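You operate a simulated robot arm through the tools that you are given. There is no shell and no other tool.

Carry out the task below with a simulated two-armed robot. There is one attempt and no reset: what you move stays moved.

Task
Send off the carton the despatch card names on the cart.
Fine: brake on before loading; wheel the cart to the yellow line and brake again.

The check looks at the end state, three seconds after you hand in, the way a careful person would. Anything else that was tipped, shoved, dropped, spilled or broken makes it a failure.

Robot
Two 7-joint arms with two-finger parallel grippers on one trunk, on a base that moves. Base frame: it is fixed to the floor where the robot stands at the start and does not move with it; the origin is under the middle of the robot, x ahead of it, y to its left, z up. Units: m, degrees, N and s.
The left shoulder is at the start at [0.05, 0.187, 0.96], the right one opposite. With the tool pointing down near the work surface each hand reaches from about 0.1 to 0.64 m from the robot's upright axis, wherever it stands, measured 20 degrees to its own side. Places, roughly: brake of the despatch cart [0.5, 0, 0.7]; closed carton for green totes, closed carton for p [-0.25, 1.25, 1]; deck of the despatch cart [0.9, 0.1, 0.8]; despatch cart [0.9, 0.1, 0.2]. Payload 3.43 kg a hand.
The TCP of each hand is the grasp point between the finger pads, 0.03 m short of the fingertips. In the tool frame z runs along the fingers and y along their closing line. Largest opening 0.094 m; finger width 0.028, thickness 0.01; the body of the gripper, 0.05 by 0.096 m, starts 0.055 m behind the TCP.
Orientation is that of the tool frame in the base frame, as a unit quaternion [x, y, z, w]. With the fingers straight down and closing along the base's y, the tool's x points along the base's -x, its y along +y and its z along -z.

Tools
- The arms move only by the tool send_rows. It takes "left_plan", "right_plan" or both (then of equal length, played together; a hand with none holds still); each is a list of rows, each a list of 7 numbers: the shift along the base's x, y, z in m, then the turn, a rotation vector about the base's x, y, z in degrees, then the gripper command, from -1 (shut) to 1 (fully open), values between in proportion. In form: [[tx, ty, tz, ax, ay, az, hand], ...]. A call has 1 to 20 rows; each row shifts and turns the commanded pose from where the row before left it. Each row takes 0.2 s and may step no farther than 0.05 m and 8.6 degrees from the row before; otherwise, or with a gripper value out of range, the whole call is refused. A pose out of reach is approached as far as the arm can. The call stops where the force on the tool passes 60 N (or 10 N more than at its start, if that is more) or the arm is blocked; 0.2 s more then pass. The fingers move at their own pace (about 0.153 m/s each) and stop on an object; they squeeze with about 35 N. The grip force told is the motor's: it shows also when the fingers shut on nothing. Time passes only in rows, and 0.2 s behind the last, so rows that do not move let the fingers close. It gives the time, the measured TCP pose, the force on the tool (base axes), the opening and the grip force at its end, in the units of the frame above (readings bear some noise), with the torque about the TCP (base axes, N m) and any sound that the robot's microphone picked up, and new pictures: "views" is both (left out), scene, wrist or none (wrist: the cameras of the hands that moved).
- Cameras (640 x 400 px; columns grow to the right, rows downward): "scene" is now at [0.1424, -0.0353, 1.1376]; the picture's right is [-0.39, -0.92, 0.00], its down [-0.39, 0.16, -0.91] and it looks along [0.84, -0.35, -0.42] (base axes); focal length 240 px, centre (320, 200). "left" rides on the left gripper at [0.076, -0.014, -0.102] in its tool frame; the picture's right is [0.18, 0.98, 0.00], its down [-0.75, 0.14, -0.64] and it looks along [-0.63, 0.12, 0.77] (tool axes); focal length 243 px, centre (320, 200). "right" rides on the right gripper at [0.076, 0.014, -0.103] in its tool frame; the picture's right is [-0.18, 0.98, 0.00], its down [-0.75, -0.14, -0.64] and it looks along [-0.63, -0.12, 0.77] (tool axes); focal length 243 px, centre (320, 200). There is no depth. A picture from a camera that has moved, and an enlarged one, comes with that camera's place and axes in the base frame and with its lens.
- raise_lower(by): slides the trunk up (or, below 0, down) by that many m; the arms and the scene camera ride with it, the base frame stays. It gives what a move gives, with no picture.
- base_move(legs): drives the robot by 1 to 6 legs, each [ahead, left, turn to the left] in m, m and degrees, along the robot's own axes; the way and the turn of a leg run together, so that a leg with both is an arc; at most 1.5 m and 180 degrees a leg. The arms and the cameras ride along, it lands a little off, and it stops where it bumps. It gives what a move gives, and a new picture of the scene camera.
- aim_head(pan, tilt): turns the head with the scene camera to pan (to the left, within 80 degrees either way) and tilt (down, from -29 to 69), counted from straight ahead of the robot. It gives what a move gives, and a new picture of the scene camera.
- inspect(camera, box): a new picture of the part [left, top, right, bottom] of that camera's present view, enlarged. No time passes.
- hand_in(): hands the job in; it is judged then, once.

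Nothing tells you exact positions but the pictures and the camera data. Unless the task says otherwise, let go and move clear before handing in.

The tools are called after "Emit:" as name(argument=value, ...) on one line, values as JSON. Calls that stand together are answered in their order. send_rows: Moves the arms, as the interface text tells. Its arguments: {"type":"object","properties":{"left_plan":{"type":"array","items":{"type":"array","items":{"type":"number"}}},"right_plan":{"type":"array","items":{"type":"array","items":{"type":"number"}}},"views":{"type":"string","enum":["both","scene","wrist","none"]}},"required":[]} The other tools are called the same way: raise_lower (by) moves the trunk up or down; base_move (legs) drives the base; aim_head (pan, tilt) turns the head that bears the scene camera; inspect (camera, box) takes an enlarged picture of a part of a camera's view; hand_in () hands the job in.

At the start:

```text
t: 0.0
left_ee_pos: [0.4345, 0.0444, 1.0339]
left_tool_rot: [0.0, 1.0, -0.001, 0.0]
left_ft_force: [-0.7, 0.8, -0.3]
left_torque: [0.01, 0.0, 0.05]
left_grip_width: 0.0938
left_finger_force: 0.0
right_ee_pos: [0.4171, -0.3294, 1.016]
right_tool_rot: [0.0, 1.0, -0.001, 0.0]
right_ft_force: [-0.1, 0.0, -0.1]
right_torque: [0.0, 0.01, -0.03]
right_grip_width: 0.0942
right_finger_force: 0.0
trunk travel left (down, up): [-0.175, 0.257]
robot x, y, heading: [-0.0022, -0.0013, -0.2]
head pan, tilt (commanded): [-22.8, 24.7]
```

scene: 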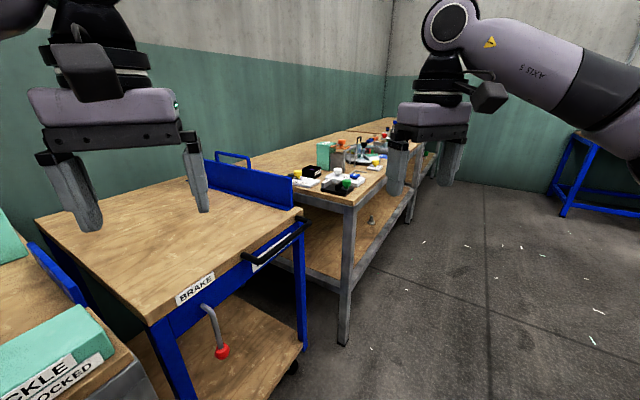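
right: 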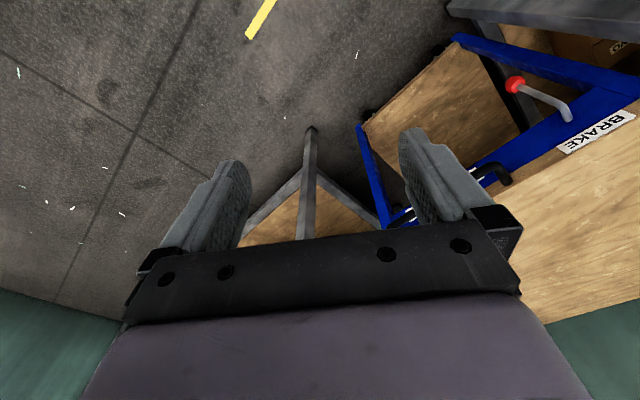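
left: 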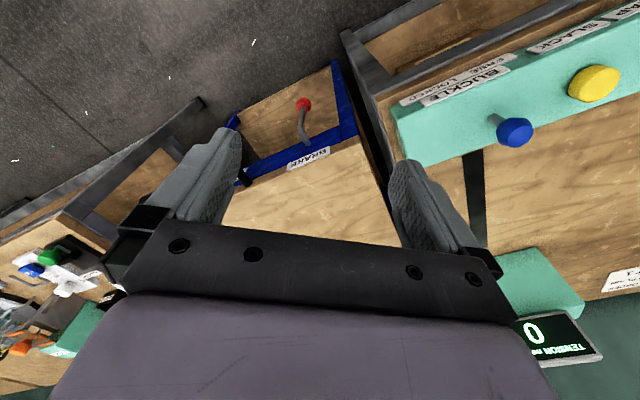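

I see the cart ahead with a BRAKE label and a red-knobbed lever, a bench to the right, and another station to the left with blue and yellow buttons. I'll look around with the head first to find the despatch card, the cartons and the yellow line.

Emit:
aim_head(pan=20, tilt=25)

Emit:
aim_head(pan=75, tilt=15)

Emit:
aim_head(pan=-70, tilt=25)

```text
t: 1.1
left_ee_pos: [0.4344, 0.0457, 1.0339]
left_tool_rot: [-0.001, 1.0, 0.0, 0.0]
left_ft_force: [0.0, -0.9, 0.4]
left_torque: [-0.01, -0.04, 0.0]
left_grip_width: 0.094
left_finger_force: 0.0
right_ee_pos: [0.4171, -0.3275, 1.0164]
right_tool_rot: [0.0, 1.0, 0.0, -0.001]
right_ft_force: [-0.2, 0.3, 0.8]
right_torque: [0.0, 0.0, 0.0]
right_grip_width: 0.0942
right_finger_force: 0.1
trunk travel left (down, up): [-0.175, 0.257]
robot x, y, heading: [0.0023, 0.0021, -0.0]
head pan, tilt (commanded): [20.0, 25.0]
camera scene: at [0.144, 0.0319, 1.1372], right [0.34, -0.94, 0.0], down [-0.4, -0.14, -0.91], along [0.85, 0.31, -0.42], focal length 240 px, centre (320, 200)
```

scene: 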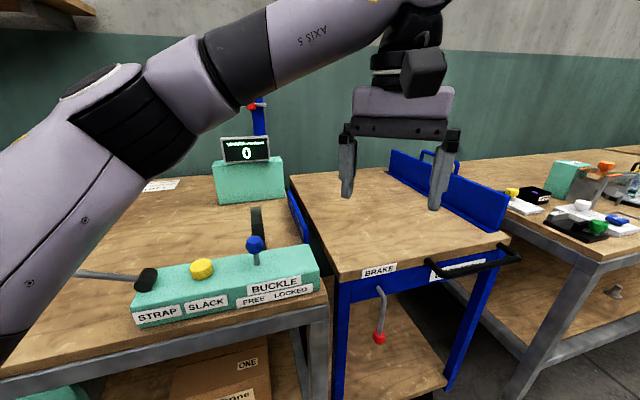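

```text
t: 2.3
left_ee_pos: [0.4344, 0.0443, 1.034]
left_tool_rot: [-0.001, 1.0, 0.0, 0.0]
left_ft_force: [0.3, -0.5, 0.0]
left_torque: [0.01, 0.01, 0.02]
left_grip_width: 0.0937
left_finger_force: 0.0
right_ee_pos: [0.4181, -0.3292, 1.0161]
right_tool_rot: [0.0, 1.0, 0.001, 0.0]
right_ft_force: [0.2, -0.1, -1.2]
right_torque: [0.03, 0.0, 0.01]
right_grip_width: 0.0939
right_finger_force: 0.1
trunk travel left (down, up): [-0.175, 0.257]
robot x, y, heading: [-0.0009, -0.0005, 0.4]
head pan, tilt (commanded): [75.0, 15.0]
camera scene: at [0.0816, 0.0907, 1.1534], right [0.97, -0.26, 0.0], down [-0.07, -0.25, -0.97], along [0.25, 0.93, -0.26], focal length 240 px, centre (320, 200)
```

scene: 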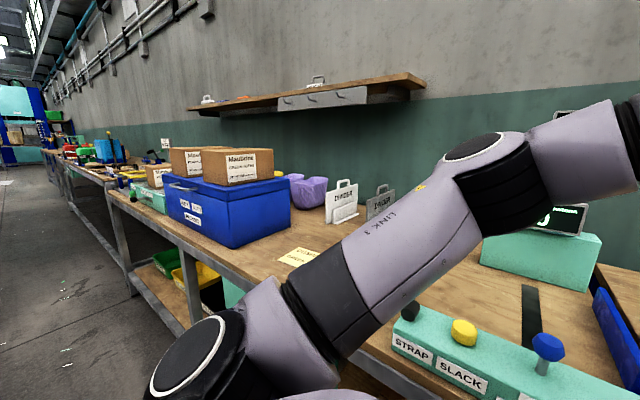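

```text
t: 4.6
left_ee_pos: [0.4342, 0.0442, 1.0331]
left_tool_rot: [0.0, 1.0, 0.0, 0.0]
left_ft_force: [0.2, -0.3, -0.5]
left_torque: [0.04, 0.01, 0.01]
left_grip_width: 0.094
left_finger_force: 0.0
right_ee_pos: [0.4161, -0.3287, 1.0165]
right_tool_rot: [0.001, 1.0, 0.0, 0.0]
right_ft_force: [1.0, 0.0, -0.3]
right_torque: [0.02, 0.02, 0.0]
right_grip_width: 0.0941
right_finger_force: 0.1
trunk travel left (down, up): [-0.175, 0.257]
robot x, y, heading: [0.0023, -0.0007, 0.2]
head pan, tilt (commanded): [-70.0, 25.0]
camera scene: at [0.089, -0.0861, 1.1372], right [-0.94, -0.34, 0.0], down [-0.14, 0.4, -0.91], along [0.31, -0.85, -0.42], focal length 240 px, centre (320, 200)
```

scene: 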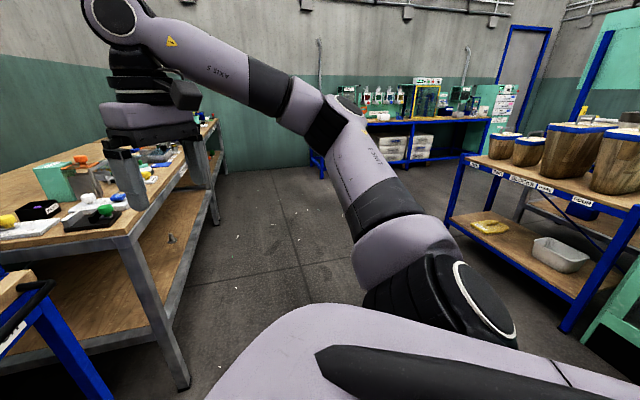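

The cartons sit at the left, on and behind a blue case, with cards and notices on the bench near them. I'll turn the head back left and zoom in to read the labels.

Emit:
aim_head(pan=78, tilt=15)

Emit:
inspect(camera="scene", box=[100, 120, 300, 245])

Emit:
inspect(camera="scene", box=[270, 160, 420, 280])

Emit:
inspect(camera="scene", box=[180, 60, 440, 130])

Emit:
inspect(camera="left", box=[380, 0, 640, 370])

```text
t: 7.0
left_ee_pos: [0.4355, 0.0452, 1.0333]
left_tool_rot: [-0.001, 1.0, 0.0, 0.0]
left_ft_force: [-0.7, 1.2, -0.7]
left_torque: [-0.02, 0.02, 0.01]
left_grip_width: 0.0939
left_finger_force: 0.1
right_ee_pos: [0.4181, -0.3287, 1.0161]
right_tool_rot: [0.0, 1.0, 0.0, 0.0]
right_ft_force: [-0.1, 0.6, -0.3]
right_torque: [0.0, -0.04, -0.01]
right_grip_width: 0.094
right_finger_force: 0.1
trunk travel left (down, up): [-0.175, 0.257]
robot x, y, heading: [-0.0013, 0.0003, 0.1]
head pan, tilt (commanded): [78.0, 15.0]
camera scene: at [0.0769, 0.0919, 1.1534], right [0.98, -0.21, 0.0], down [-0.05, -0.25, -0.97], along [0.2, 0.94, -0.26], focal length 240 px, centre (320, 200)
```

scene: 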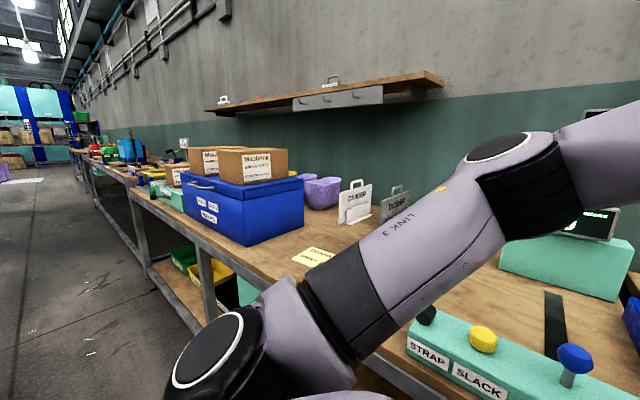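

```text
3.20 times, centred on (200, 182) of scene
camera zoom: at [0.0769, 0.0919, 1.1534], right [0.98, -0.21, 0.0], down [-0.05, -0.25, -0.97], along [0.2, 0.94, -0.26], focal length 769 px, centre (704, 256)
```

zoom: 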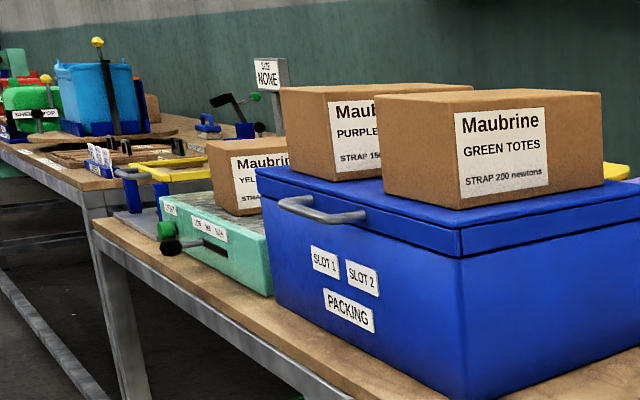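

```text
3.33 times, centred on (345, 220) of scene
camera zoom: at [0.0769, 0.0919, 1.1534], right [0.98, -0.21, 0.0], down [-0.05, -0.25, -0.97], along [0.2, 0.94, -0.26], focal length 801 px, centre (237, 133)
```

zoom: 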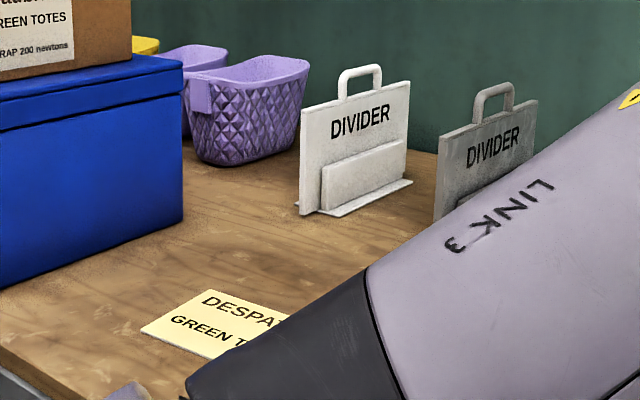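

```text
2.46 times, centred on (310, 95) of scene
camera zoom: at [0.0769, 0.0919, 1.1534], right [0.98, -0.21, 0.0], down [-0.05, -0.25, -0.97], along [0.2, 0.94, -0.26], focal length 592 px, centre (345, 458)
```

zoom: 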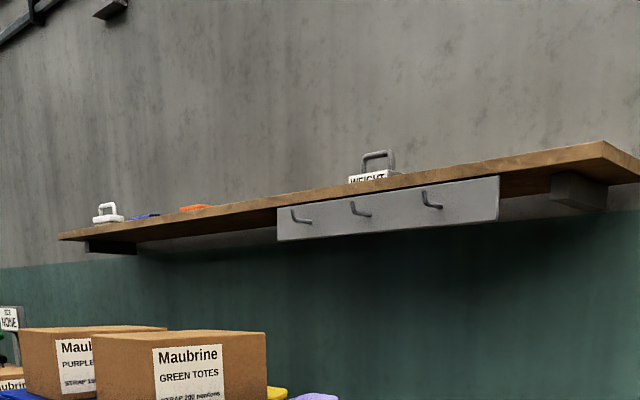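

```text
1.08 times, centred on (510, 185) of left (not enlarged: the box is as wide or as high as the picture)
camera zoom: at [0.3567, 0.0298, 1.1367], right [-0.19, 0.98, 0.0], down [0.75, 0.14, 0.64], along [0.63, 0.12, -0.77], focal length 262 px, centre (115, 216)
```

zoom: 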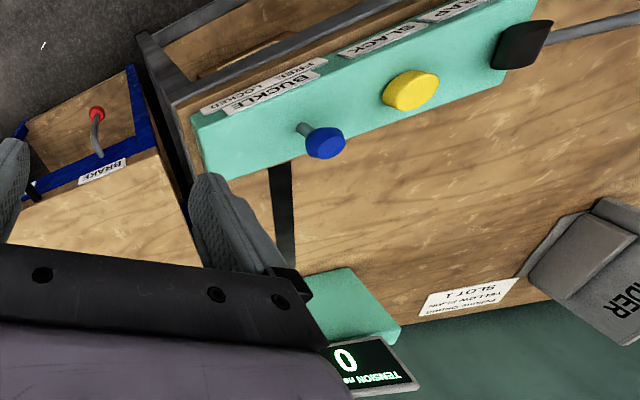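

The despatch card seems to read "DESPATCH / GREEN T…", and the carton "Maubrine GREEN TOTES" stands on the blue case. I'll look at the cart's labels and the floor for the yellow line next.

Emit:
aim_head(pan=-35, tilt=60)

Emit:
aim_head(pan=0, tilt=35)

Emit:
inspect(camera="scene", box=[240, 120, 480, 270])

Emit:
aim_head(pan=60, tilt=60)

```text
t: 8.9
left_ee_pos: [0.4348, 0.0448, 1.0338]
left_tool_rot: [-0.001, 1.0, -0.001, 0.0]
left_ft_force: [0.6, -1.0, -0.9]
left_torque: [-0.05, 0.02, -0.01]
left_grip_width: 0.0942
left_finger_force: 0.1
right_ee_pos: [0.4168, -0.3278, 1.0154]
right_tool_rot: [0.0, 1.0, 0.0, 0.0]
right_ft_force: [0.4, 0.0, 0.2]
right_torque: [-0.03, 0.01, 0.01]
right_grip_width: 0.0941
right_finger_force: 0.2
trunk travel left (down, up): [-0.175, 0.257]
robot x, y, heading: [0.0029, -0.0003, -0.3]
head pan, tilt (commanded): [-35.0, 60.0]
camera scene: at [0.112, -0.0377, 1.0871], right [-0.57, -0.82, 0.0], down [-0.71, 0.5, -0.5], along [0.41, -0.29, -0.87], focal length 240 px, centre (320, 200)
```

scene: 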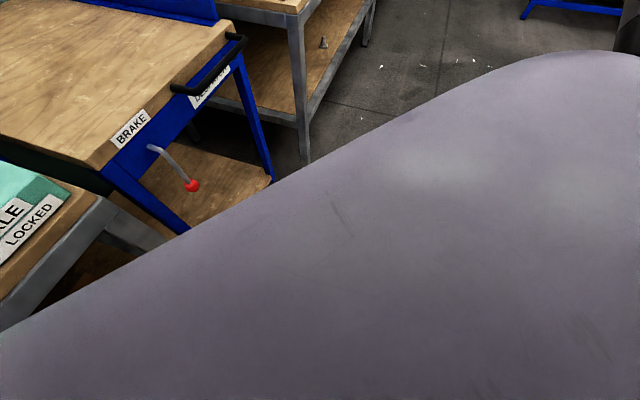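

```text
t: 9.9
left_ee_pos: [0.4349, 0.045, 1.0333]
left_tool_rot: [-0.001, 1.0, 0.001, 0.0]
left_ft_force: [-1.0, 0.1, 0.5]
left_torque: [0.01, -0.02, -0.01]
left_grip_width: 0.094
left_finger_force: 0.0
right_ee_pos: [0.4178, -0.3293, 1.0163]
right_tool_rot: [-0.001, 1.0, 0.0, 0.0]
right_ft_force: [-0.3, 0.0, -0.2]
right_torque: [0.0, 0.01, 0.01]
right_grip_width: 0.094
right_finger_force: 0.3
trunk travel left (down, up): [-0.175, 0.257]
robot x, y, heading: [0.0015, 0.0045, -0.0]
head pan, tilt (commanded): [0.0, 35.0]
camera scene: at [0.1454, 0.0004, 1.1214], right [0.0, -1.0, 0.0], down [-0.57, 0.0, -0.82], along [0.82, 0.0, -0.57], focal length 240 px, centre (320, 200)
```

scene: 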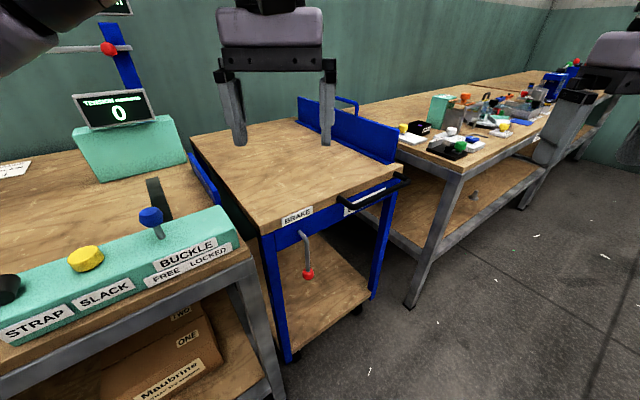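

```text
2.67 times, centred on (360, 195) of scene
camera zoom: at [0.1454, 0.0004, 1.1214], right [0.0, -1.0, 0.0], down [-0.57, 0.0, -0.82], along [0.82, 0.0, -0.57], focal length 641 px, centre (213, 213)
```

zoom: 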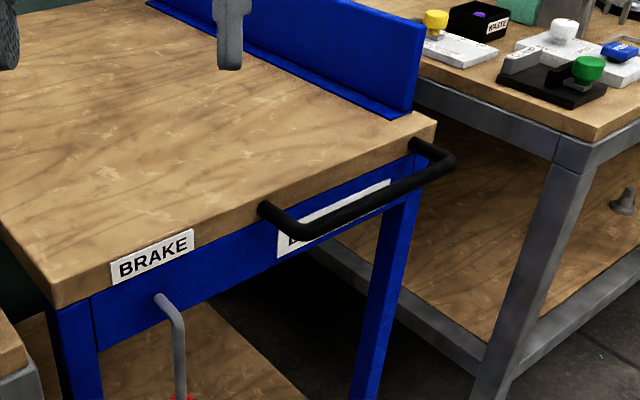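

```text
t: 11.2
left_ee_pos: [0.4336, 0.045, 1.0329]
left_tool_rot: [-0.001, 1.0, 0.0, -0.001]
left_ft_force: [0.5, -0.1, -0.5]
left_torque: [-0.01, 0.03, 0.04]
left_grip_width: 0.0935
left_finger_force: 0.0
right_ee_pos: [0.417, -0.3281, 1.0168]
right_tool_rot: [0.0, 1.0, 0.0, 0.0]
right_ft_force: [0.0, 0.2, 0.9]
right_torque: [0.0, -0.01, 0.02]
right_grip_width: 0.0941
right_finger_force: 0.0
trunk travel left (down, up): [-0.175, 0.257]
robot x, y, heading: [0.0016, 0.0015, -0.1]
head pan, tilt (commanded): [60.0, 60.0]
camera scene: at [0.0908, 0.0582, 1.0871], right [0.87, -0.5, 0.0], down [-0.43, -0.75, -0.5], along [0.25, 0.43, -0.87], focal length 240 px, centre (320, 200)
```

scene: 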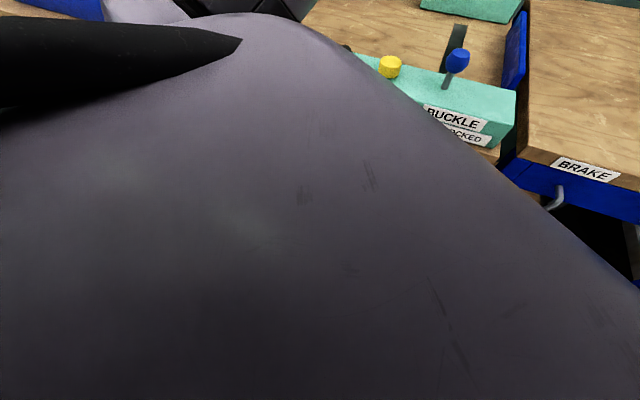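

The cart has a handle at its near end, a hanging brake lever with a red knob under a BRAKE label, and another label behind the handle. I'll zoom in on the lever and the labels to see which position means "on".

Emit:
inspect(camera="left", box=[220, 50, 380, 190])

Emit:
inspect(camera="right", box=[380, 20, 640, 220])

Emit:
aim_head(pan=-15, tilt=45)

Emit:
inspect(camera="scene", box=[160, 100, 400, 250])

```text
2.86 times, centred on (300, 120) of left
camera zoom: at [0.3567, 0.0298, 1.1367], right [-0.19, 0.98, 0.0], down [0.75, 0.14, 0.64], along [0.63, 0.12, -0.77], focal length 693 px, centre (377, 429)
```

zoom: 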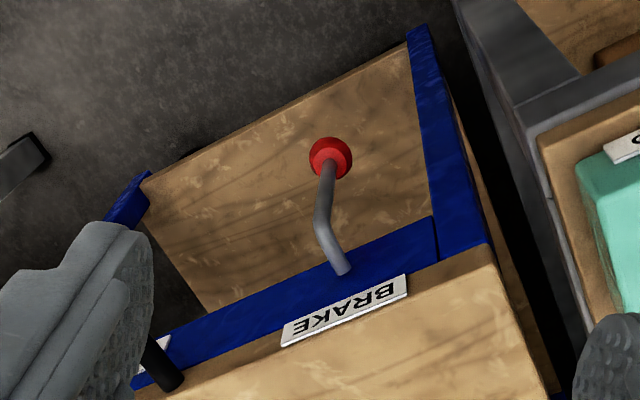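

```text
2.00 times, centred on (510, 120) of right
camera zoom: at [0.3412, -0.3142, 1.1195], right [0.18, 0.98, 0.0], down [0.75, -0.14, 0.64], along [0.63, -0.12, -0.77], focal length 485 px, centre (-60, 360)
```

zoom: 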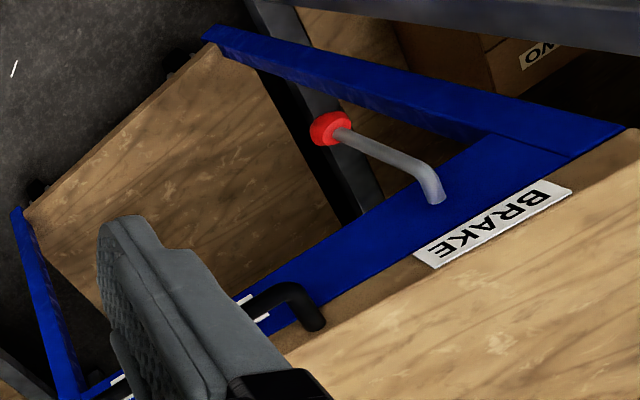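

```text
t: 12.6
left_ee_pos: [0.4345, 0.0459, 1.0342]
left_tool_rot: [-0.001, 1.0, 0.001, 0.0]
left_ft_force: [0.4, -0.5, 0.4]
left_torque: [-0.01, 0.01, -0.03]
left_grip_width: 0.0941
left_finger_force: 0.0
right_ee_pos: [0.4172, -0.3283, 1.0158]
right_tool_rot: [0.0, 1.0, 0.0, 0.0]
right_ft_force: [-0.3, -0.3, -0.2]
right_torque: [0.02, -0.01, 0.02]
right_grip_width: 0.094
right_finger_force: 0.0
trunk travel left (down, up): [-0.175, 0.257]
robot x, y, heading: [-0.0011, -0.0002, 0.2]
head pan, tilt (commanded): [-15.0, 45.0]
camera scene: at [0.136, -0.0205, 1.1066], right [-0.26, -0.97, 0.0], down [-0.68, 0.18, -0.71], along [0.68, -0.18, -0.71], focal length 240 px, centre (320, 200)
```

scene: 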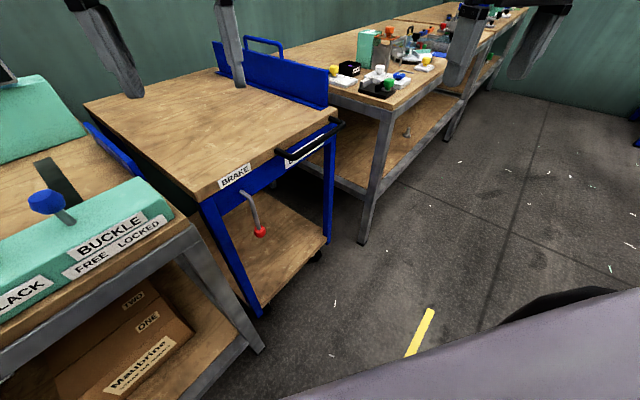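

```text
2.67 times, centred on (280, 175) of scene
camera zoom: at [0.136, -0.0205, 1.1066], right [-0.26, -0.97, 0.0], down [-0.68, 0.18, -0.71], along [0.68, -0.18, -0.71], focal length 641 px, centre (427, 267)
```

zoom: 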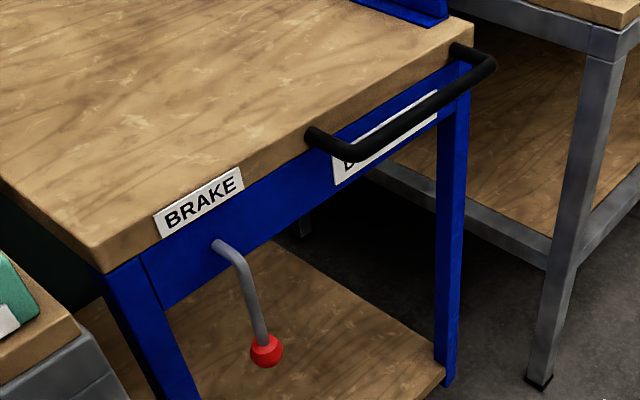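

The brake lever hangs straight down with its red knob at about [0.53, 0.03, 0.63]. The cart is turned about 38° to my frame, and the yellow line lies about 0.5 m out from its near end. I'll bring the left hand, yawed and tilted, in front of the lever for a close look.

Emit:
send_rows(left_plan=[[0.0033, -0.0048, -0.028, 0, 0, 6.33, 1], [0.0033, -0.0048, -0.028, 0, 0, 6.33, 1], [0.0033, -0.0048, -0.028, 0, 0, 6.33, 1], [0.0033, -0.0048, -0.028, 0, 0, 6.33, 1], [0.0033, -0.0048, -0.028, 0, 0, 6.33, 1], [0.0033, -0.0048, -0.028, 0, 0, 6.33, 1], [0.0033, -0.0048, -0.028, 4.62, -5.91, 0, 1], [0.0033, -0.0048, -0.028, 4.62, -5.91, 0, 1], [0.0033, -0.0048, -0.028, 4.62, -5.91, 0, 1], [0.0033, -0.0048, -0.028, 4.62, -5.91, 0, 1], [0.0033, -0.0048, -0.028, 4.62, -5.91, 0, 1], [0.0033, -0.0048, -0.028, 4.62, -5.91, 0, 1]])

```text
t: 15.2
left_ee_pos: [0.474, -0.0108, 0.6962]
left_tool_rot: [-0.302, 0.873, 0.125, 0.363]
left_ft_force: [1.0, 0.3, 0.6]
left_torque: [-0.01, -0.02, 0.01]
left_grip_width: 0.094
left_finger_force: 0.0
right_ee_pos: [0.4173, -0.3282, 1.0164]
right_tool_rot: [-0.001, 1.0, 0.0, 0.0]
right_ft_force: [0.6, -0.7, -0.8]
right_torque: [-0.01, 0.01, -0.04]
right_grip_width: 0.0939
right_finger_force: 0.1
trunk travel left (down, up): [-0.175, 0.257]
robot x, y, heading: [0.0001, -0.0003, 0.0]
head pan, tilt (commanded): [-15.0, 45.0]
camera scene: at [0.1359, -0.0206, 1.1066], right [-0.26, -0.97, 0.0], down [-0.68, 0.18, -0.71], along [0.68, -0.18, -0.71], focal length 240 px, centre (320, 200)
camera left: at [0.3825, -0.1017, 0.7161], right [-0.71, 0.69, -0.13], down [-0.03, 0.16, 0.99], along [0.71, 0.7, -0.09], focal length 243 px, centre (320, 200)
```

scene: 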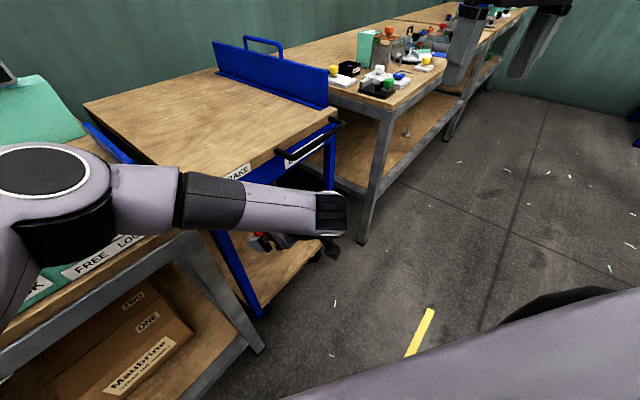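
left: 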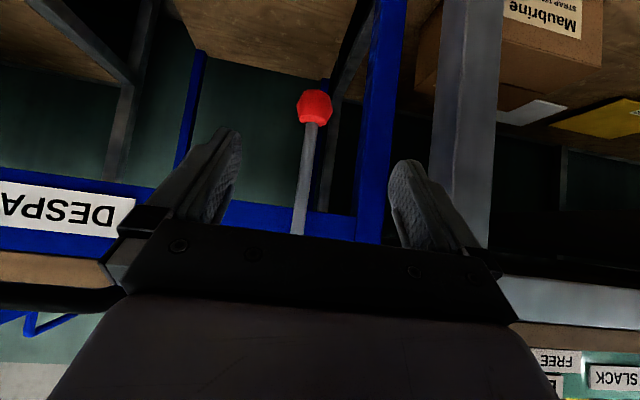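

The lever hangs vertically between the open fingers, about 10 cm beyond the TCP. I'll advance to straddle the knob and close the fingers to a loose cage.

Emit:
send_rows(left_plan=[[0.0125, 0.0085, -0.016, 0, 0, 0, 1], [0.0125, 0.0085, -0.016, 0, 0, 0, 1], [0.0125, 0.0085, -0.016, 0, 0, 0, 1], [0.0125, 0.0085, -0.016, 0, 0, 0, 1], [0, 0, 0, 0, 0, 0, 0], [0, 0, 0, 0, 0, 0, 0]], views="wrist")

```text
t: 16.6
left_ee_pos: [0.5244, 0.023, 0.6345]
left_tool_rot: [-0.301, 0.874, 0.124, 0.362]
left_ft_force: [1.1, 0.8, -0.1]
left_torque: [0.0, 0.03, -0.01]
left_grip_width: 0.047
left_finger_force: 0.1
right_ee_pos: [0.4164, -0.3285, 1.0174]
right_tool_rot: [0.0, 1.0, 0.0, 0.0]
right_ft_force: [-0.5, 0.0, -0.4]
right_torque: [-0.01, 0.0, 0.0]
right_grip_width: 0.094
right_finger_force: 0.2
trunk travel left (down, up): [-0.175, 0.257]
robot x, y, heading: [-0.0004, -0.0012, 0.0]
head pan, tilt (commanded): [-15.0, 45.0]
camera left: at [0.4323, -0.068, 0.6533], right [-0.71, 0.69, -0.13], down [-0.03, 0.16, 0.99], along [0.71, 0.7, -0.1], focal length 243 px, centre (320, 200)
```

left: 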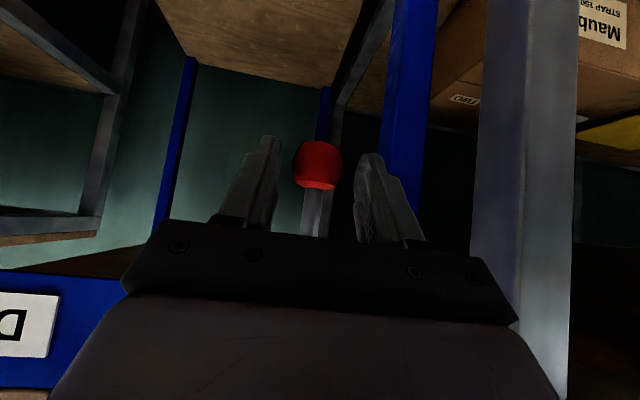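

The knob is inside the finger cage. I'll try a gentle sideways push to the left (3 cm) to feel whether the lever swings that way.

Emit:
send_rows(left_plan=[[-0.0062, 0.0079, 0, 0, 0, 0, 0], [-0.0062, 0.0079, 0.001, 0, 0, 0, 0], [-0.0062, 0.0079, 0.002, 0, 0, 0, 0]], views="wrist")

```text
t: 17.4
left_ee_pos: [0.5056, 0.0472, 0.6367]
left_tool_rot: [-0.301, 0.873, 0.124, 0.363]
left_ft_force: [1.8, -0.3, -0.8]
left_torque: [0.0, 0.01, -0.04]
left_grip_width: 0.0473
left_finger_force: 0.4
right_ee_pos: [0.4171, -0.3292, 1.0162]
right_tool_rot: [0.0, 1.0, 0.0, 0.0]
right_ft_force: [0.2, 0.1, 0.8]
right_torque: [-0.03, -0.01, -0.01]
right_grip_width: 0.094
right_finger_force: 0.1
trunk travel left (down, up): [-0.175, 0.257]
robot x, y, heading: [0.0017, 0.0006, -0.0]
head pan, tilt (commanded): [-15.0, 45.0]
camera left: at [0.4136, -0.0442, 0.6563], right [-0.71, 0.69, -0.13], down [-0.03, 0.16, 0.99], along [0.71, 0.7, -0.1], focal length 243 px, centre (320, 200)
```

left: 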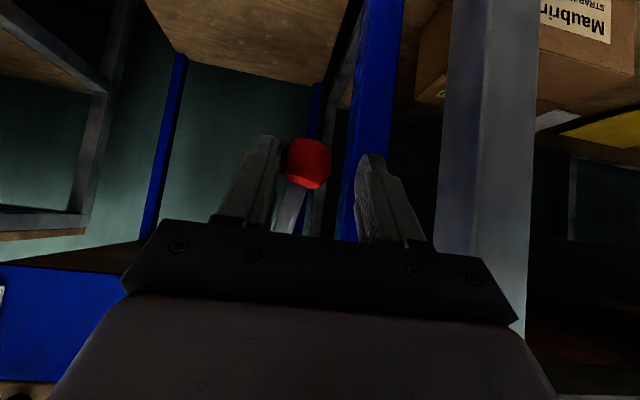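

The lever swung left with almost no force. I'll bring it back and try the right side to compare.

Emit:
send_rows(left_plan=[[0.0062, -0.0079, -0.002, 0, 0, 0, 0], [0.0062, -0.0079, -0.001, 0, 0, 0, 0], [0.0062, -0.0079, 0, 0, 0, 0, 0], [0.0062, -0.0079, 0, 0, 0, 0, 0], [0.0062, -0.0079, 0.001, 0, 0, 0, 0], [0.0062, -0.0079, 0.002, 0, 0, 0, 0]], views="wrist")

```text
t: 18.8
left_ee_pos: [0.5379, 0.004, 0.6335]
left_tool_rot: [-0.305, 0.872, 0.133, 0.358]
left_ft_force: [-30.9, 30.7, -9.4]
left_torque: [0.44, -0.08, 0.83]
left_grip_width: 0.0719
left_finger_force: 21.7
right_ee_pos: [0.4163, -0.326, 1.0169]
right_tool_rot: [-0.001, 1.0, -0.001, 0.0]
right_ft_force: [0.0, -0.2, 0.6]
right_torque: [0.0, -0.01, -0.02]
right_grip_width: 0.0941
right_finger_force: 0.1
trunk travel left (down, up): [-0.175, 0.257]
robot x, y, heading: [-0.0032, 0.0001, 0.3]
head pan, tilt (commanded): [-15.0, 45.0]
camera left: at [0.4474, -0.087, 0.6532], right [-0.72, 0.68, -0.12], down [-0.02, 0.15, 0.99], along [0.69, 0.71, -0.1], focal length 243 px, centre (320, 200)
```

left: 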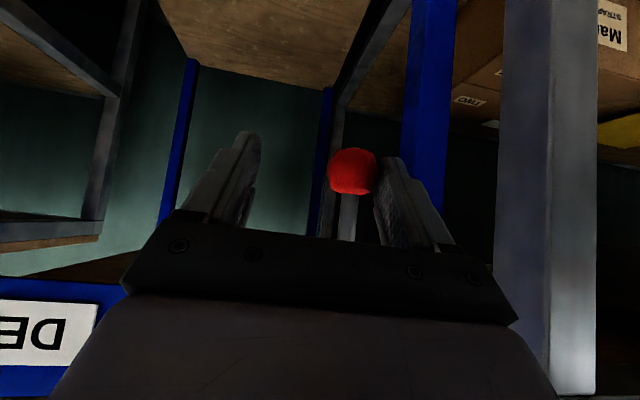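

The lever is at its stop when vertical and swings only to the left, so that swing is the brake's other position. I'll back off, close the fingers into a pusher, and put it to the right of the rod.

Emit:
send_rows(left_plan=[[-0.0092, 0.0118, 0, 0, 0, 0, 0.2], [-0.0223, -0.0175, 0.0282, 0, 0, 0, 0.2], [-0.0223, -0.0175, 0.0282, 0, 0, 0, 0.2], [0, 0, 0, 0, 0, 0, -1], [0, 0, 0, 0, 0, 0, -1], [0, 0, 0, 0, 0, 0, -1]], views="wrist")

```text
t: 20.2
left_ee_pos: [0.4889, -0.0254, 0.6951]
left_tool_rot: [-0.301, 0.874, 0.123, 0.361]
left_ft_force: [-0.1, 0.0, -0.4]
left_torque: [-0.03, -0.01, -0.03]
left_grip_width: 0.0001
left_finger_force: 33.4
right_ee_pos: [0.4183, -0.3288, 1.0167]
right_tool_rot: [0.0, 1.0, 0.001, 0.001]
right_ft_force: [0.4, 0.4, 0.2]
right_torque: [0.03, 0.02, 0.02]
right_grip_width: 0.0941
right_finger_force: 0.2
trunk travel left (down, up): [-0.175, 0.257]
robot x, y, heading: [-0.0002, -0.0028, 0.1]
head pan, tilt (commanded): [-15.0, 45.0]
camera left: at [0.3971, -0.1156, 0.7138], right [-0.71, 0.69, -0.13], down [-0.03, 0.16, 0.99], along [0.71, 0.7, -0.1], focal length 243 px, centre (320, 200)
```

left: 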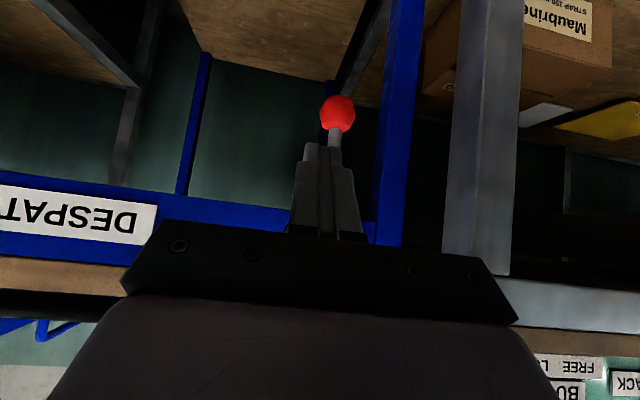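

The pusher is closed and the lever is back at vertical. I'll shift it right and advance beside the rod.

Emit:
send_rows(left_plan=[[0.0074, -0.0095, 0, 0, 0, 0, -1], [0.0149, 0.0118, -0.0058, 0, 0, 0, -1], [0.0149, 0.0118, -0.0058, 0, 0, 0, -1], [0.0149, 0.0118, -0.0058, 0, 0, 0, -1]], views="wrist")

```text
t: 21.2
left_ee_pos: [0.5416, 0.0011, 0.6767]
left_tool_rot: [-0.302, 0.873, 0.125, 0.362]
left_ft_force: [0.6, 0.7, -0.3]
left_torque: [0.0, 0.04, -0.02]
left_grip_width: 0.0
left_finger_force: 33.2
right_ee_pos: [0.4176, -0.3285, 1.0171]
right_tool_rot: [0.0, 1.0, 0.0, 0.0]
right_ft_force: [0.1, 0.0, 0.0]
right_torque: [0.0, 0.01, 0.01]
right_grip_width: 0.0942
right_finger_force: 0.1
trunk travel left (down, up): [-0.175, 0.257]
robot x, y, heading: [-0.0028, -0.0022, -0.3]
head pan, tilt (commanded): [-15.0, 45.0]
camera left: at [0.4494, -0.0897, 0.6956], right [-0.71, 0.69, -0.13], down [-0.03, 0.16, 0.99], along [0.71, 0.7, -0.1], focal length 243 px, centre (320, 200)
```

left: 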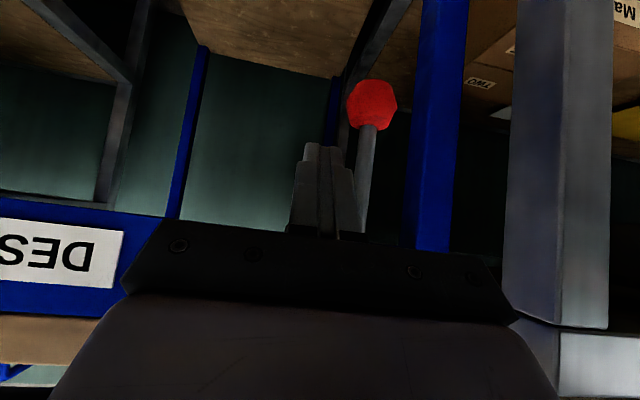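

The pusher is beside the rod. I'll swing the lever left along its arc in stages, watching the force.

Emit:
send_rows(left_plan=[[-0.0054, 0.0069, 0, 0, 0, 0, -1], [-0.0054, 0.0069, 0, 0, 0, 0, -1], [-0.0054, 0.0069, 0, 0, 0, 0, -1], [-0.0054, 0.0069, 0, 0, 0, 0, -1], [-0.0054, 0.0069, 0, 0, 0, 0, -1]], views="wrist")

Emit:
send_rows(left_plan=[[-0.0047, 0.006, 0.0043, 0, 0, 0, -1], [-0.0047, 0.006, 0.0043, 0, 0, 0, -1], [-0.0047, 0.006, 0.0043, 0, 0, 0, -1], [-0.0047, 0.006, 0.0043, 0, 0, 0, -1]], views="wrist")

```text
t: 22.4
left_ee_pos: [0.5138, 0.0341, 0.6771]
left_tool_rot: [-0.3, 0.874, 0.123, 0.363]
left_ft_force: [-4.0, -11.1, 5.3]
left_torque: [0.16, -0.05, 0.07]
left_grip_width: 0.0
left_finger_force: 32.6
right_ee_pos: [0.4162, -0.3291, 1.0163]
right_tool_rot: [0.0, 1.0, -0.001, 0.0]
right_ft_force: [0.7, 0.0, -0.3]
right_torque: [-0.01, 0.01, 0.0]
right_grip_width: 0.094
right_finger_force: 0.2
trunk travel left (down, up): [-0.175, 0.257]
robot x, y, heading: [0.0001, -0.0035, 0.1]
head pan, tilt (commanded): [-15.0, 45.0]
camera left: at [0.4209, -0.0562, 0.6958], right [-0.71, 0.7, -0.13], down [-0.03, 0.16, 0.99], along [0.71, 0.7, -0.1], focal length 243 px, centre (320, 200)
```

left: 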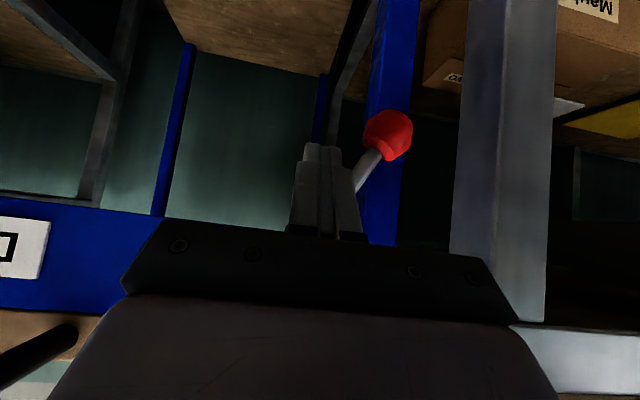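

```text
t: 23.4
left_ee_pos: [0.4951, 0.0594, 0.6929]
left_tool_rot: [-0.301, 0.873, 0.125, 0.362]
left_ft_force: [-3.3, -11.6, 2.0]
left_torque: [0.09, -0.01, 0.01]
left_grip_width: 0.0002
left_finger_force: 33.3
right_ee_pos: [0.4166, -0.3288, 1.0168]
right_tool_rot: [0.0, 1.0, 0.001, 0.0]
right_ft_force: [0.1, -0.9, 0.6]
right_torque: [0.01, 0.02, -0.02]
right_grip_width: 0.0939
right_finger_force: 0.1
trunk travel left (down, up): [-0.175, 0.257]
robot x, y, heading: [0.002, -0.0002, -0.0]
head pan, tilt (commanded): [-15.0, 45.0]
camera left: at [0.4025, -0.031, 0.7114], right [-0.71, 0.69, -0.13], down [-0.03, 0.16, 0.99], along [0.71, 0.7, -0.1], focal length 243 px, centre (320, 200)
```

left: 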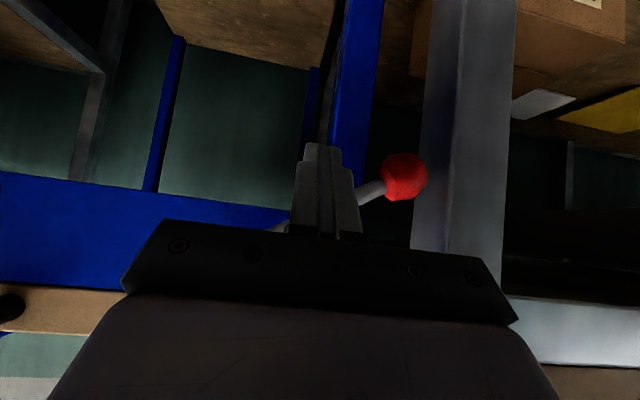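

The lever is at about 60° with light force. I'll continue upward along the arc.

Emit:
send_rows(left_plan=[[-0.0035, 0.0045, 0.006, 0, 0, 0, -1], [-0.0027, 0.0035, 0.0075, 0, 0, 0, -1], [-0.002, 0.0026, 0.008, 0, 0, 0, -1]], views="wrist")

```text
t: 24.1
left_ee_pos: [0.4852, 0.061, 0.6993]
left_tool_rot: [-0.295, 0.881, 0.115, 0.352]
left_ft_force: [-0.9, -4.5, -8.7]
left_torque: [-0.15, 0.07, -0.02]
left_grip_width: 0.0
left_finger_force: 33.2
right_ee_pos: [0.4173, -0.3288, 1.018]
right_tool_rot: [0.0, 1.0, 0.001, 0.0]
right_ft_force: [-0.7, 0.4, 0.1]
right_torque: [0.0, 0.02, 0.0]
right_grip_width: 0.0941
right_finger_force: 0.0
trunk travel left (down, up): [-0.175, 0.257]
robot x, y, heading: [-0.0044, 0.0027, -0.2]
head pan, tilt (commanded): [-15.0, 45.0]
stopped in row 3 (left hand): the force on the tool passed its limit at 67 N (the readings are from after the stop); the commanded pose is now the measured one
camera left: at [0.3916, -0.0271, 0.7224], right [-0.7, 0.7, -0.13], down [0.0, 0.18, 0.98], along [0.72, 0.69, -0.12], focal length 243 px, centre (320, 200)
```

left: 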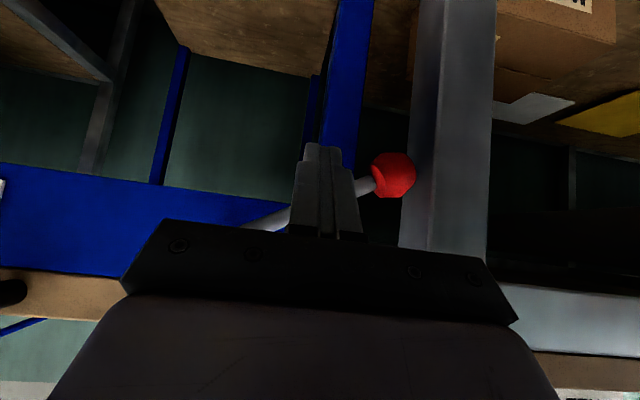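

The lever hit its end stop at roughly 65–70°. I'll withdraw horizontally and check that it stays there.

Emit:
send_rows(left_plan=[[-0.004, -0.003, -0.01, 0, 0, 0, -1], [-0.0235, -0.0186, -0.005, 0, 0, 0, -1], [-0.0235, -0.0186, 0, 0, 0, 0, -1], [-0.0235, -0.0186, 0.0, 0, 0, 0, -1]], views="both")

```text
t: 25.1
left_ee_pos: [0.4119, 0.0033, 0.6866]
left_tool_rot: [-0.298, 0.879, 0.118, 0.354]
left_ft_force: [-0.3, -0.5, -0.1]
left_torque: [-0.01, 0.03, 0.01]
left_grip_width: 0.0
left_finger_force: 32.8
right_ee_pos: [0.4181, -0.33, 1.016]
right_tool_rot: [0.001, 1.0, 0.0, 0.0]
right_ft_force: [0.7, -0.7, -0.1]
right_torque: [-0.01, -0.01, 0.0]
right_grip_width: 0.0939
right_finger_force: 0.0
trunk travel left (down, up): [-0.175, 0.257]
robot x, y, heading: [-0.001, 0.003, 0.2]
head pan, tilt (commanded): [-15.0, 45.0]
camera scene: at [0.1364, -0.021, 1.1066], right [-0.26, -0.97, 0.0], down [-0.68, 0.18, -0.71], along [0.68, -0.18, -0.71], focal length 240 px, centre (320, 200)
camera left: at [0.3182, -0.0851, 0.7081], right [-0.7, 0.7, -0.13], down [-0.01, 0.18, 0.98], along [0.71, 0.69, -0.12], focal length 243 px, centre (320, 200)
```

scene: 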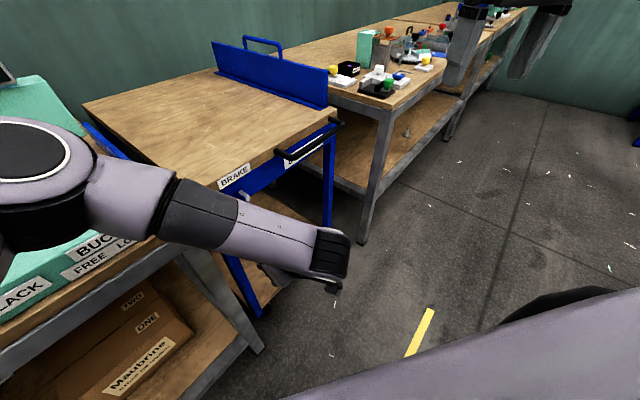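
left: 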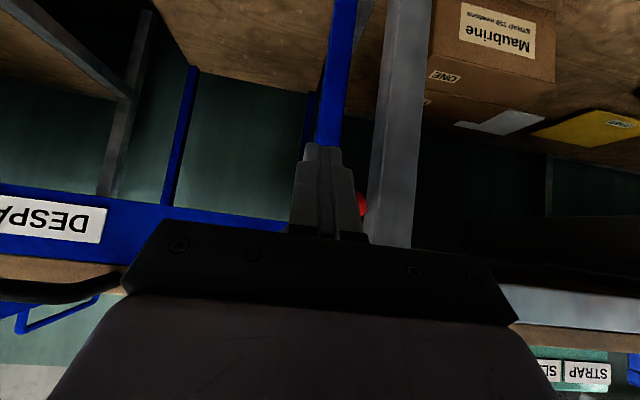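

The red knob stays up beside the panel. I'll raise the left hand clear and look at the lever from the head.

Emit:
send_rows(left_plan=[[-0.003, 0.0, 0.03, 0, 0, 0, -1], [-0.003, 0.0, 0.03, 0, 0, 0, -1], [-0.003, 0.0, 0.03, -4.62, 5.91, 0, -1], [0, 0.005, 0.03, -4.62, 5.91, 0, 0], [0, 0.005, 0.03, -4.62, 5.91, 0, 1], [0, 0.005, 0.03, -4.62, 5.91, 0, 1], [0, 0.005, 0.03, -4.62, 5.91, 0, 1], [0, 0.005, 0.03, -4.62, 5.91, 0, 1], [0, 0.005, 0.03, 0, 0, 0, 1], [0, 0.005, 0.03, 0, 0, 0, 1], [0, 0.005, 0.03, 0, 0, 0, 1], [0, 0.005, 0.02, 0, 0, 0, 1]], views="both")

Emit:
inspect(camera="scene", box=[160, 100, 400, 250])

```text
t: 27.7
left_ee_pos: [0.402, 0.0488, 1.0381]
left_tool_rot: [-0.322, 0.947, -0.01, -0.009]
left_ft_force: [0.1, 0.6, -0.8]
left_torque: [0.03, -0.01, 0.01]
left_grip_width: 0.0939
left_finger_force: 0.2
right_ee_pos: [0.4168, -0.3293, 1.0164]
right_tool_rot: [0.001, 1.0, 0.0, 0.001]
right_ft_force: [-0.6, -0.5, 0.4]
right_torque: [0.0, 0.0, -0.01]
right_grip_width: 0.0938
right_finger_force: 0.0
trunk travel left (down, up): [-0.175, 0.257]
robot x, y, heading: [0.0015, -0.001, 0.1]
head pan, tilt (commanded): [-15.0, 45.0]
camera scene: at [0.1363, -0.021, 1.1066], right [-0.26, -0.97, 0.0], down [-0.68, 0.18, -0.71], along [0.68, -0.18, -0.71], focal length 240 px, centre (320, 200)
camera left: at [0.3494, -0.0082, 1.1418], right [-0.75, 0.67, -0.01], down [0.52, 0.59, 0.62], along [0.42, 0.46, -0.78], focal length 243 px, centre (320, 200)
```

scene: 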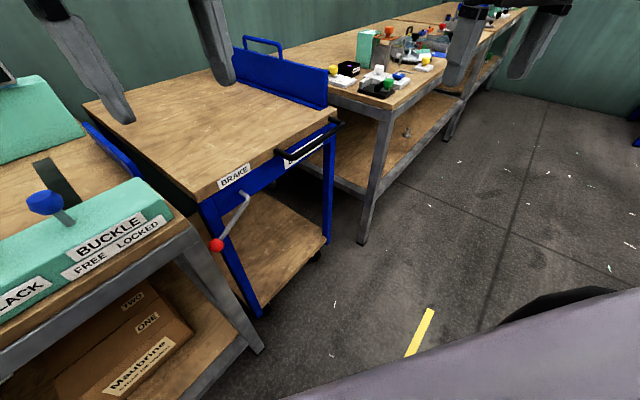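
left: 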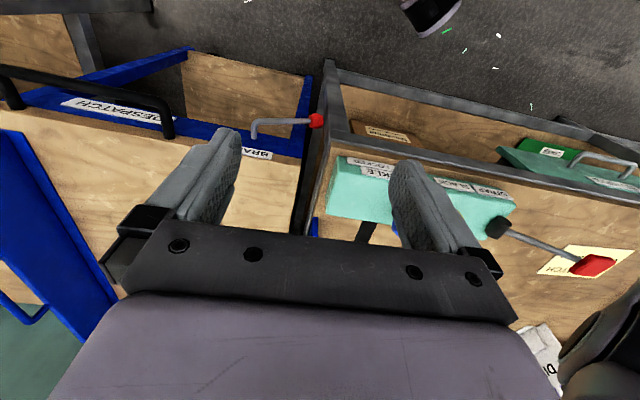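

```text
2.67 times, centred on (280, 175) of scene
camera zoom: at [0.1363, -0.021, 1.1066], right [-0.26, -0.97, 0.0], down [-0.68, 0.18, -0.71], along [0.68, -0.18, -0.71], focal length 641 px, centre (427, 267)
```

zoom: 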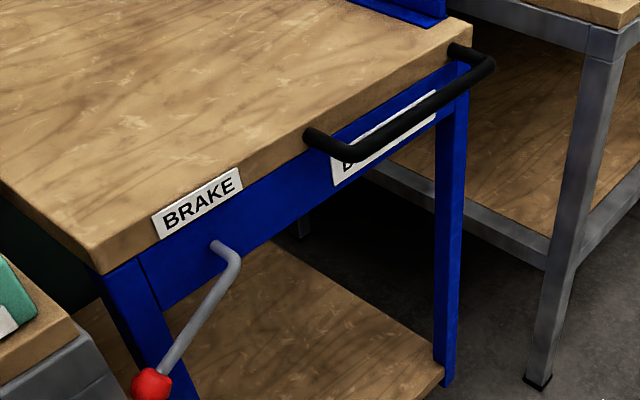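

The lever holds in its raised-left position. Before loading I'll test whether that really brakes the cart by pushing lightly on the deck edge with closed fingers.

Emit:
send_rows(left_plan=[[0.0175, -0.0116, -0.0323, 0, 0, 0, -1], [0.0175, -0.0116, -0.0323, 0, 0, 0, -1], [0.0175, -0.0116, -0.0323, 0, 0, 0, -1], [0.0175, -0.0116, -0.0323, 0, 0, 0, -1], [0.0175, -0.0116, -0.0323, 0, 0, 0, -1], [0.0175, -0.0116, -0.0323, 0, 0, 0, -1], [0.0175, -0.0116, -0.0323, 0, 0, 0, -1], [0.0175, -0.0116, -0.0323, 0, 0, 0, -1], [0.0078, 0.0062, 0, 0, 0, 0, -1], [0.0078, 0.0062, 0, 0, 0, 0, -1], [0.0078, 0.0062, 0, 0, 0, 0, -1], [0.0078, 0.0062, 0, 0, 0, 0, -1]], views="both")

```text
t: 30.3
left_ee_pos: [0.5819, 0.0006, 0.7789]
left_tool_rot: [-0.34, 0.94, -0.012, -0.011]
left_ft_force: [-12.1, -14.9, 1.2]
left_torque: [0.32, -0.27, -0.31]
left_grip_width: 0.0
left_finger_force: 33.3
right_ee_pos: [0.4154, -0.3317, 1.0163]
right_tool_rot: [0.001, 1.0, 0.002, 0.001]
right_ft_force: [0.8, -0.3, -0.2]
right_torque: [0.0, -0.03, 0.01]
right_grip_width: 0.0938
right_finger_force: 0.0
trunk travel left (down, up): [-0.175, 0.257]
robot x, y, heading: [0.0005, -0.0013, -0.1]
head pan, tilt (commanded): [-15.0, 45.0]
camera scene: at [0.1353, -0.0227, 1.1067], right [-0.26, -0.97, 0.0], down [-0.68, 0.19, -0.71], along [0.68, -0.18, -0.71], focal length 240 px, centre (320, 200)
camera left: at [0.5317, -0.0576, 0.8832], right [-0.77, 0.64, -0.01], down [0.5, 0.61, 0.62], along [0.4, 0.47, -0.79], focal length 243 px, centre (320, 200)
```

scene: 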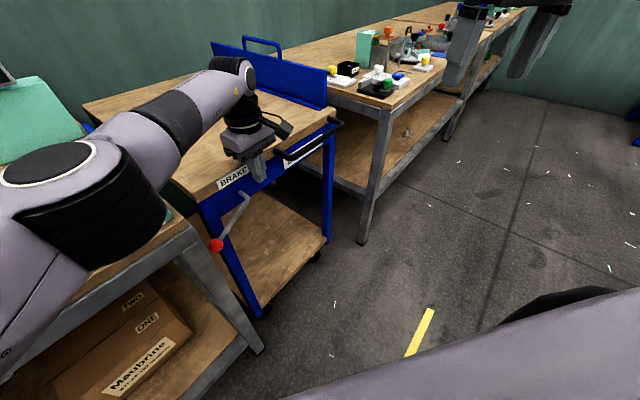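
left: 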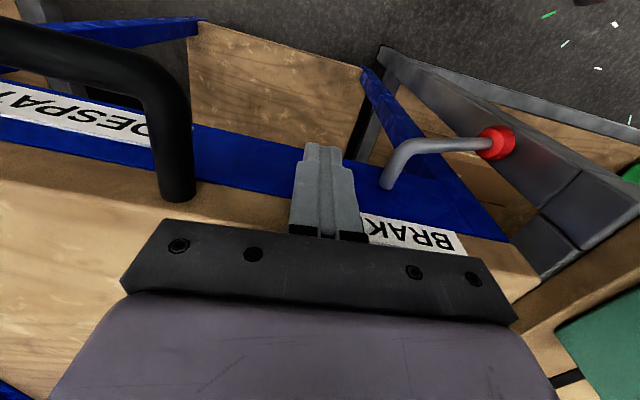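

The tool reads about 19 N of reaction, but the hand has gone further than commanded and the elbow looks low over the strap box. I'll back straight out along the same path and check the station.

Emit:
send_rows(left_plan=[[-0.0078, -0.0062, 0, 0, 0, 0, -1], [-0.0078, -0.0062, 0, 0, 0, 0, -1], [-0.0078, -0.0062, 0, 0, 0, 0, -1], [-0.0078, -0.0062, 0.005, 0, 0, 0, -1]], views="both")

```text
t: 31.3
left_ee_pos: [0.5433, -0.0456, 0.7829]
left_tool_rot: [-0.323, 0.946, -0.01, -0.007]
left_ft_force: [-0.7, -0.3, -0.2]
left_torque: [0.0, -0.01, 0.02]
left_grip_width: 0.0
left_finger_force: 33.2
right_ee_pos: [0.4178, -0.3299, 1.0163]
right_tool_rot: [0.0, 1.0, 0.001, -0.001]
right_ft_force: [0.0, -0.6, -0.1]
right_torque: [0.01, 0.02, 0.0]
right_grip_width: 0.094
right_finger_force: 0.1
trunk travel left (down, up): [-0.175, 0.257]
robot x, y, heading: [0.0028, -0.0008, -0.1]
head pan, tilt (commanded): [-15.0, 45.0]
camera scene: at [0.1364, -0.021, 1.1066], right [-0.26, -0.97, 0.0], down [-0.68, 0.18, -0.71], along [0.68, -0.18, -0.71], focal length 240 px, centre (320, 200)
camera left: at [0.4896, -0.1013, 0.8881], right [-0.75, 0.67, -0.01], down [0.52, 0.59, 0.62], along [0.42, 0.46, -0.78], focal length 243 px, centre (320, 200)
```

scene: 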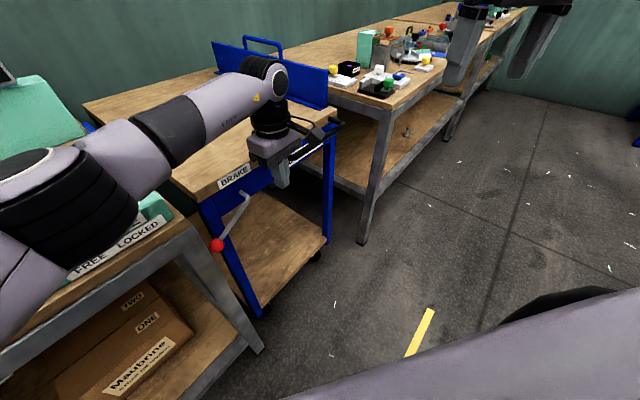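
left: 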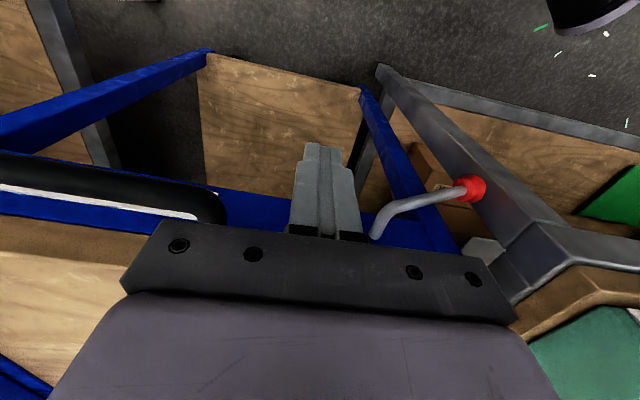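

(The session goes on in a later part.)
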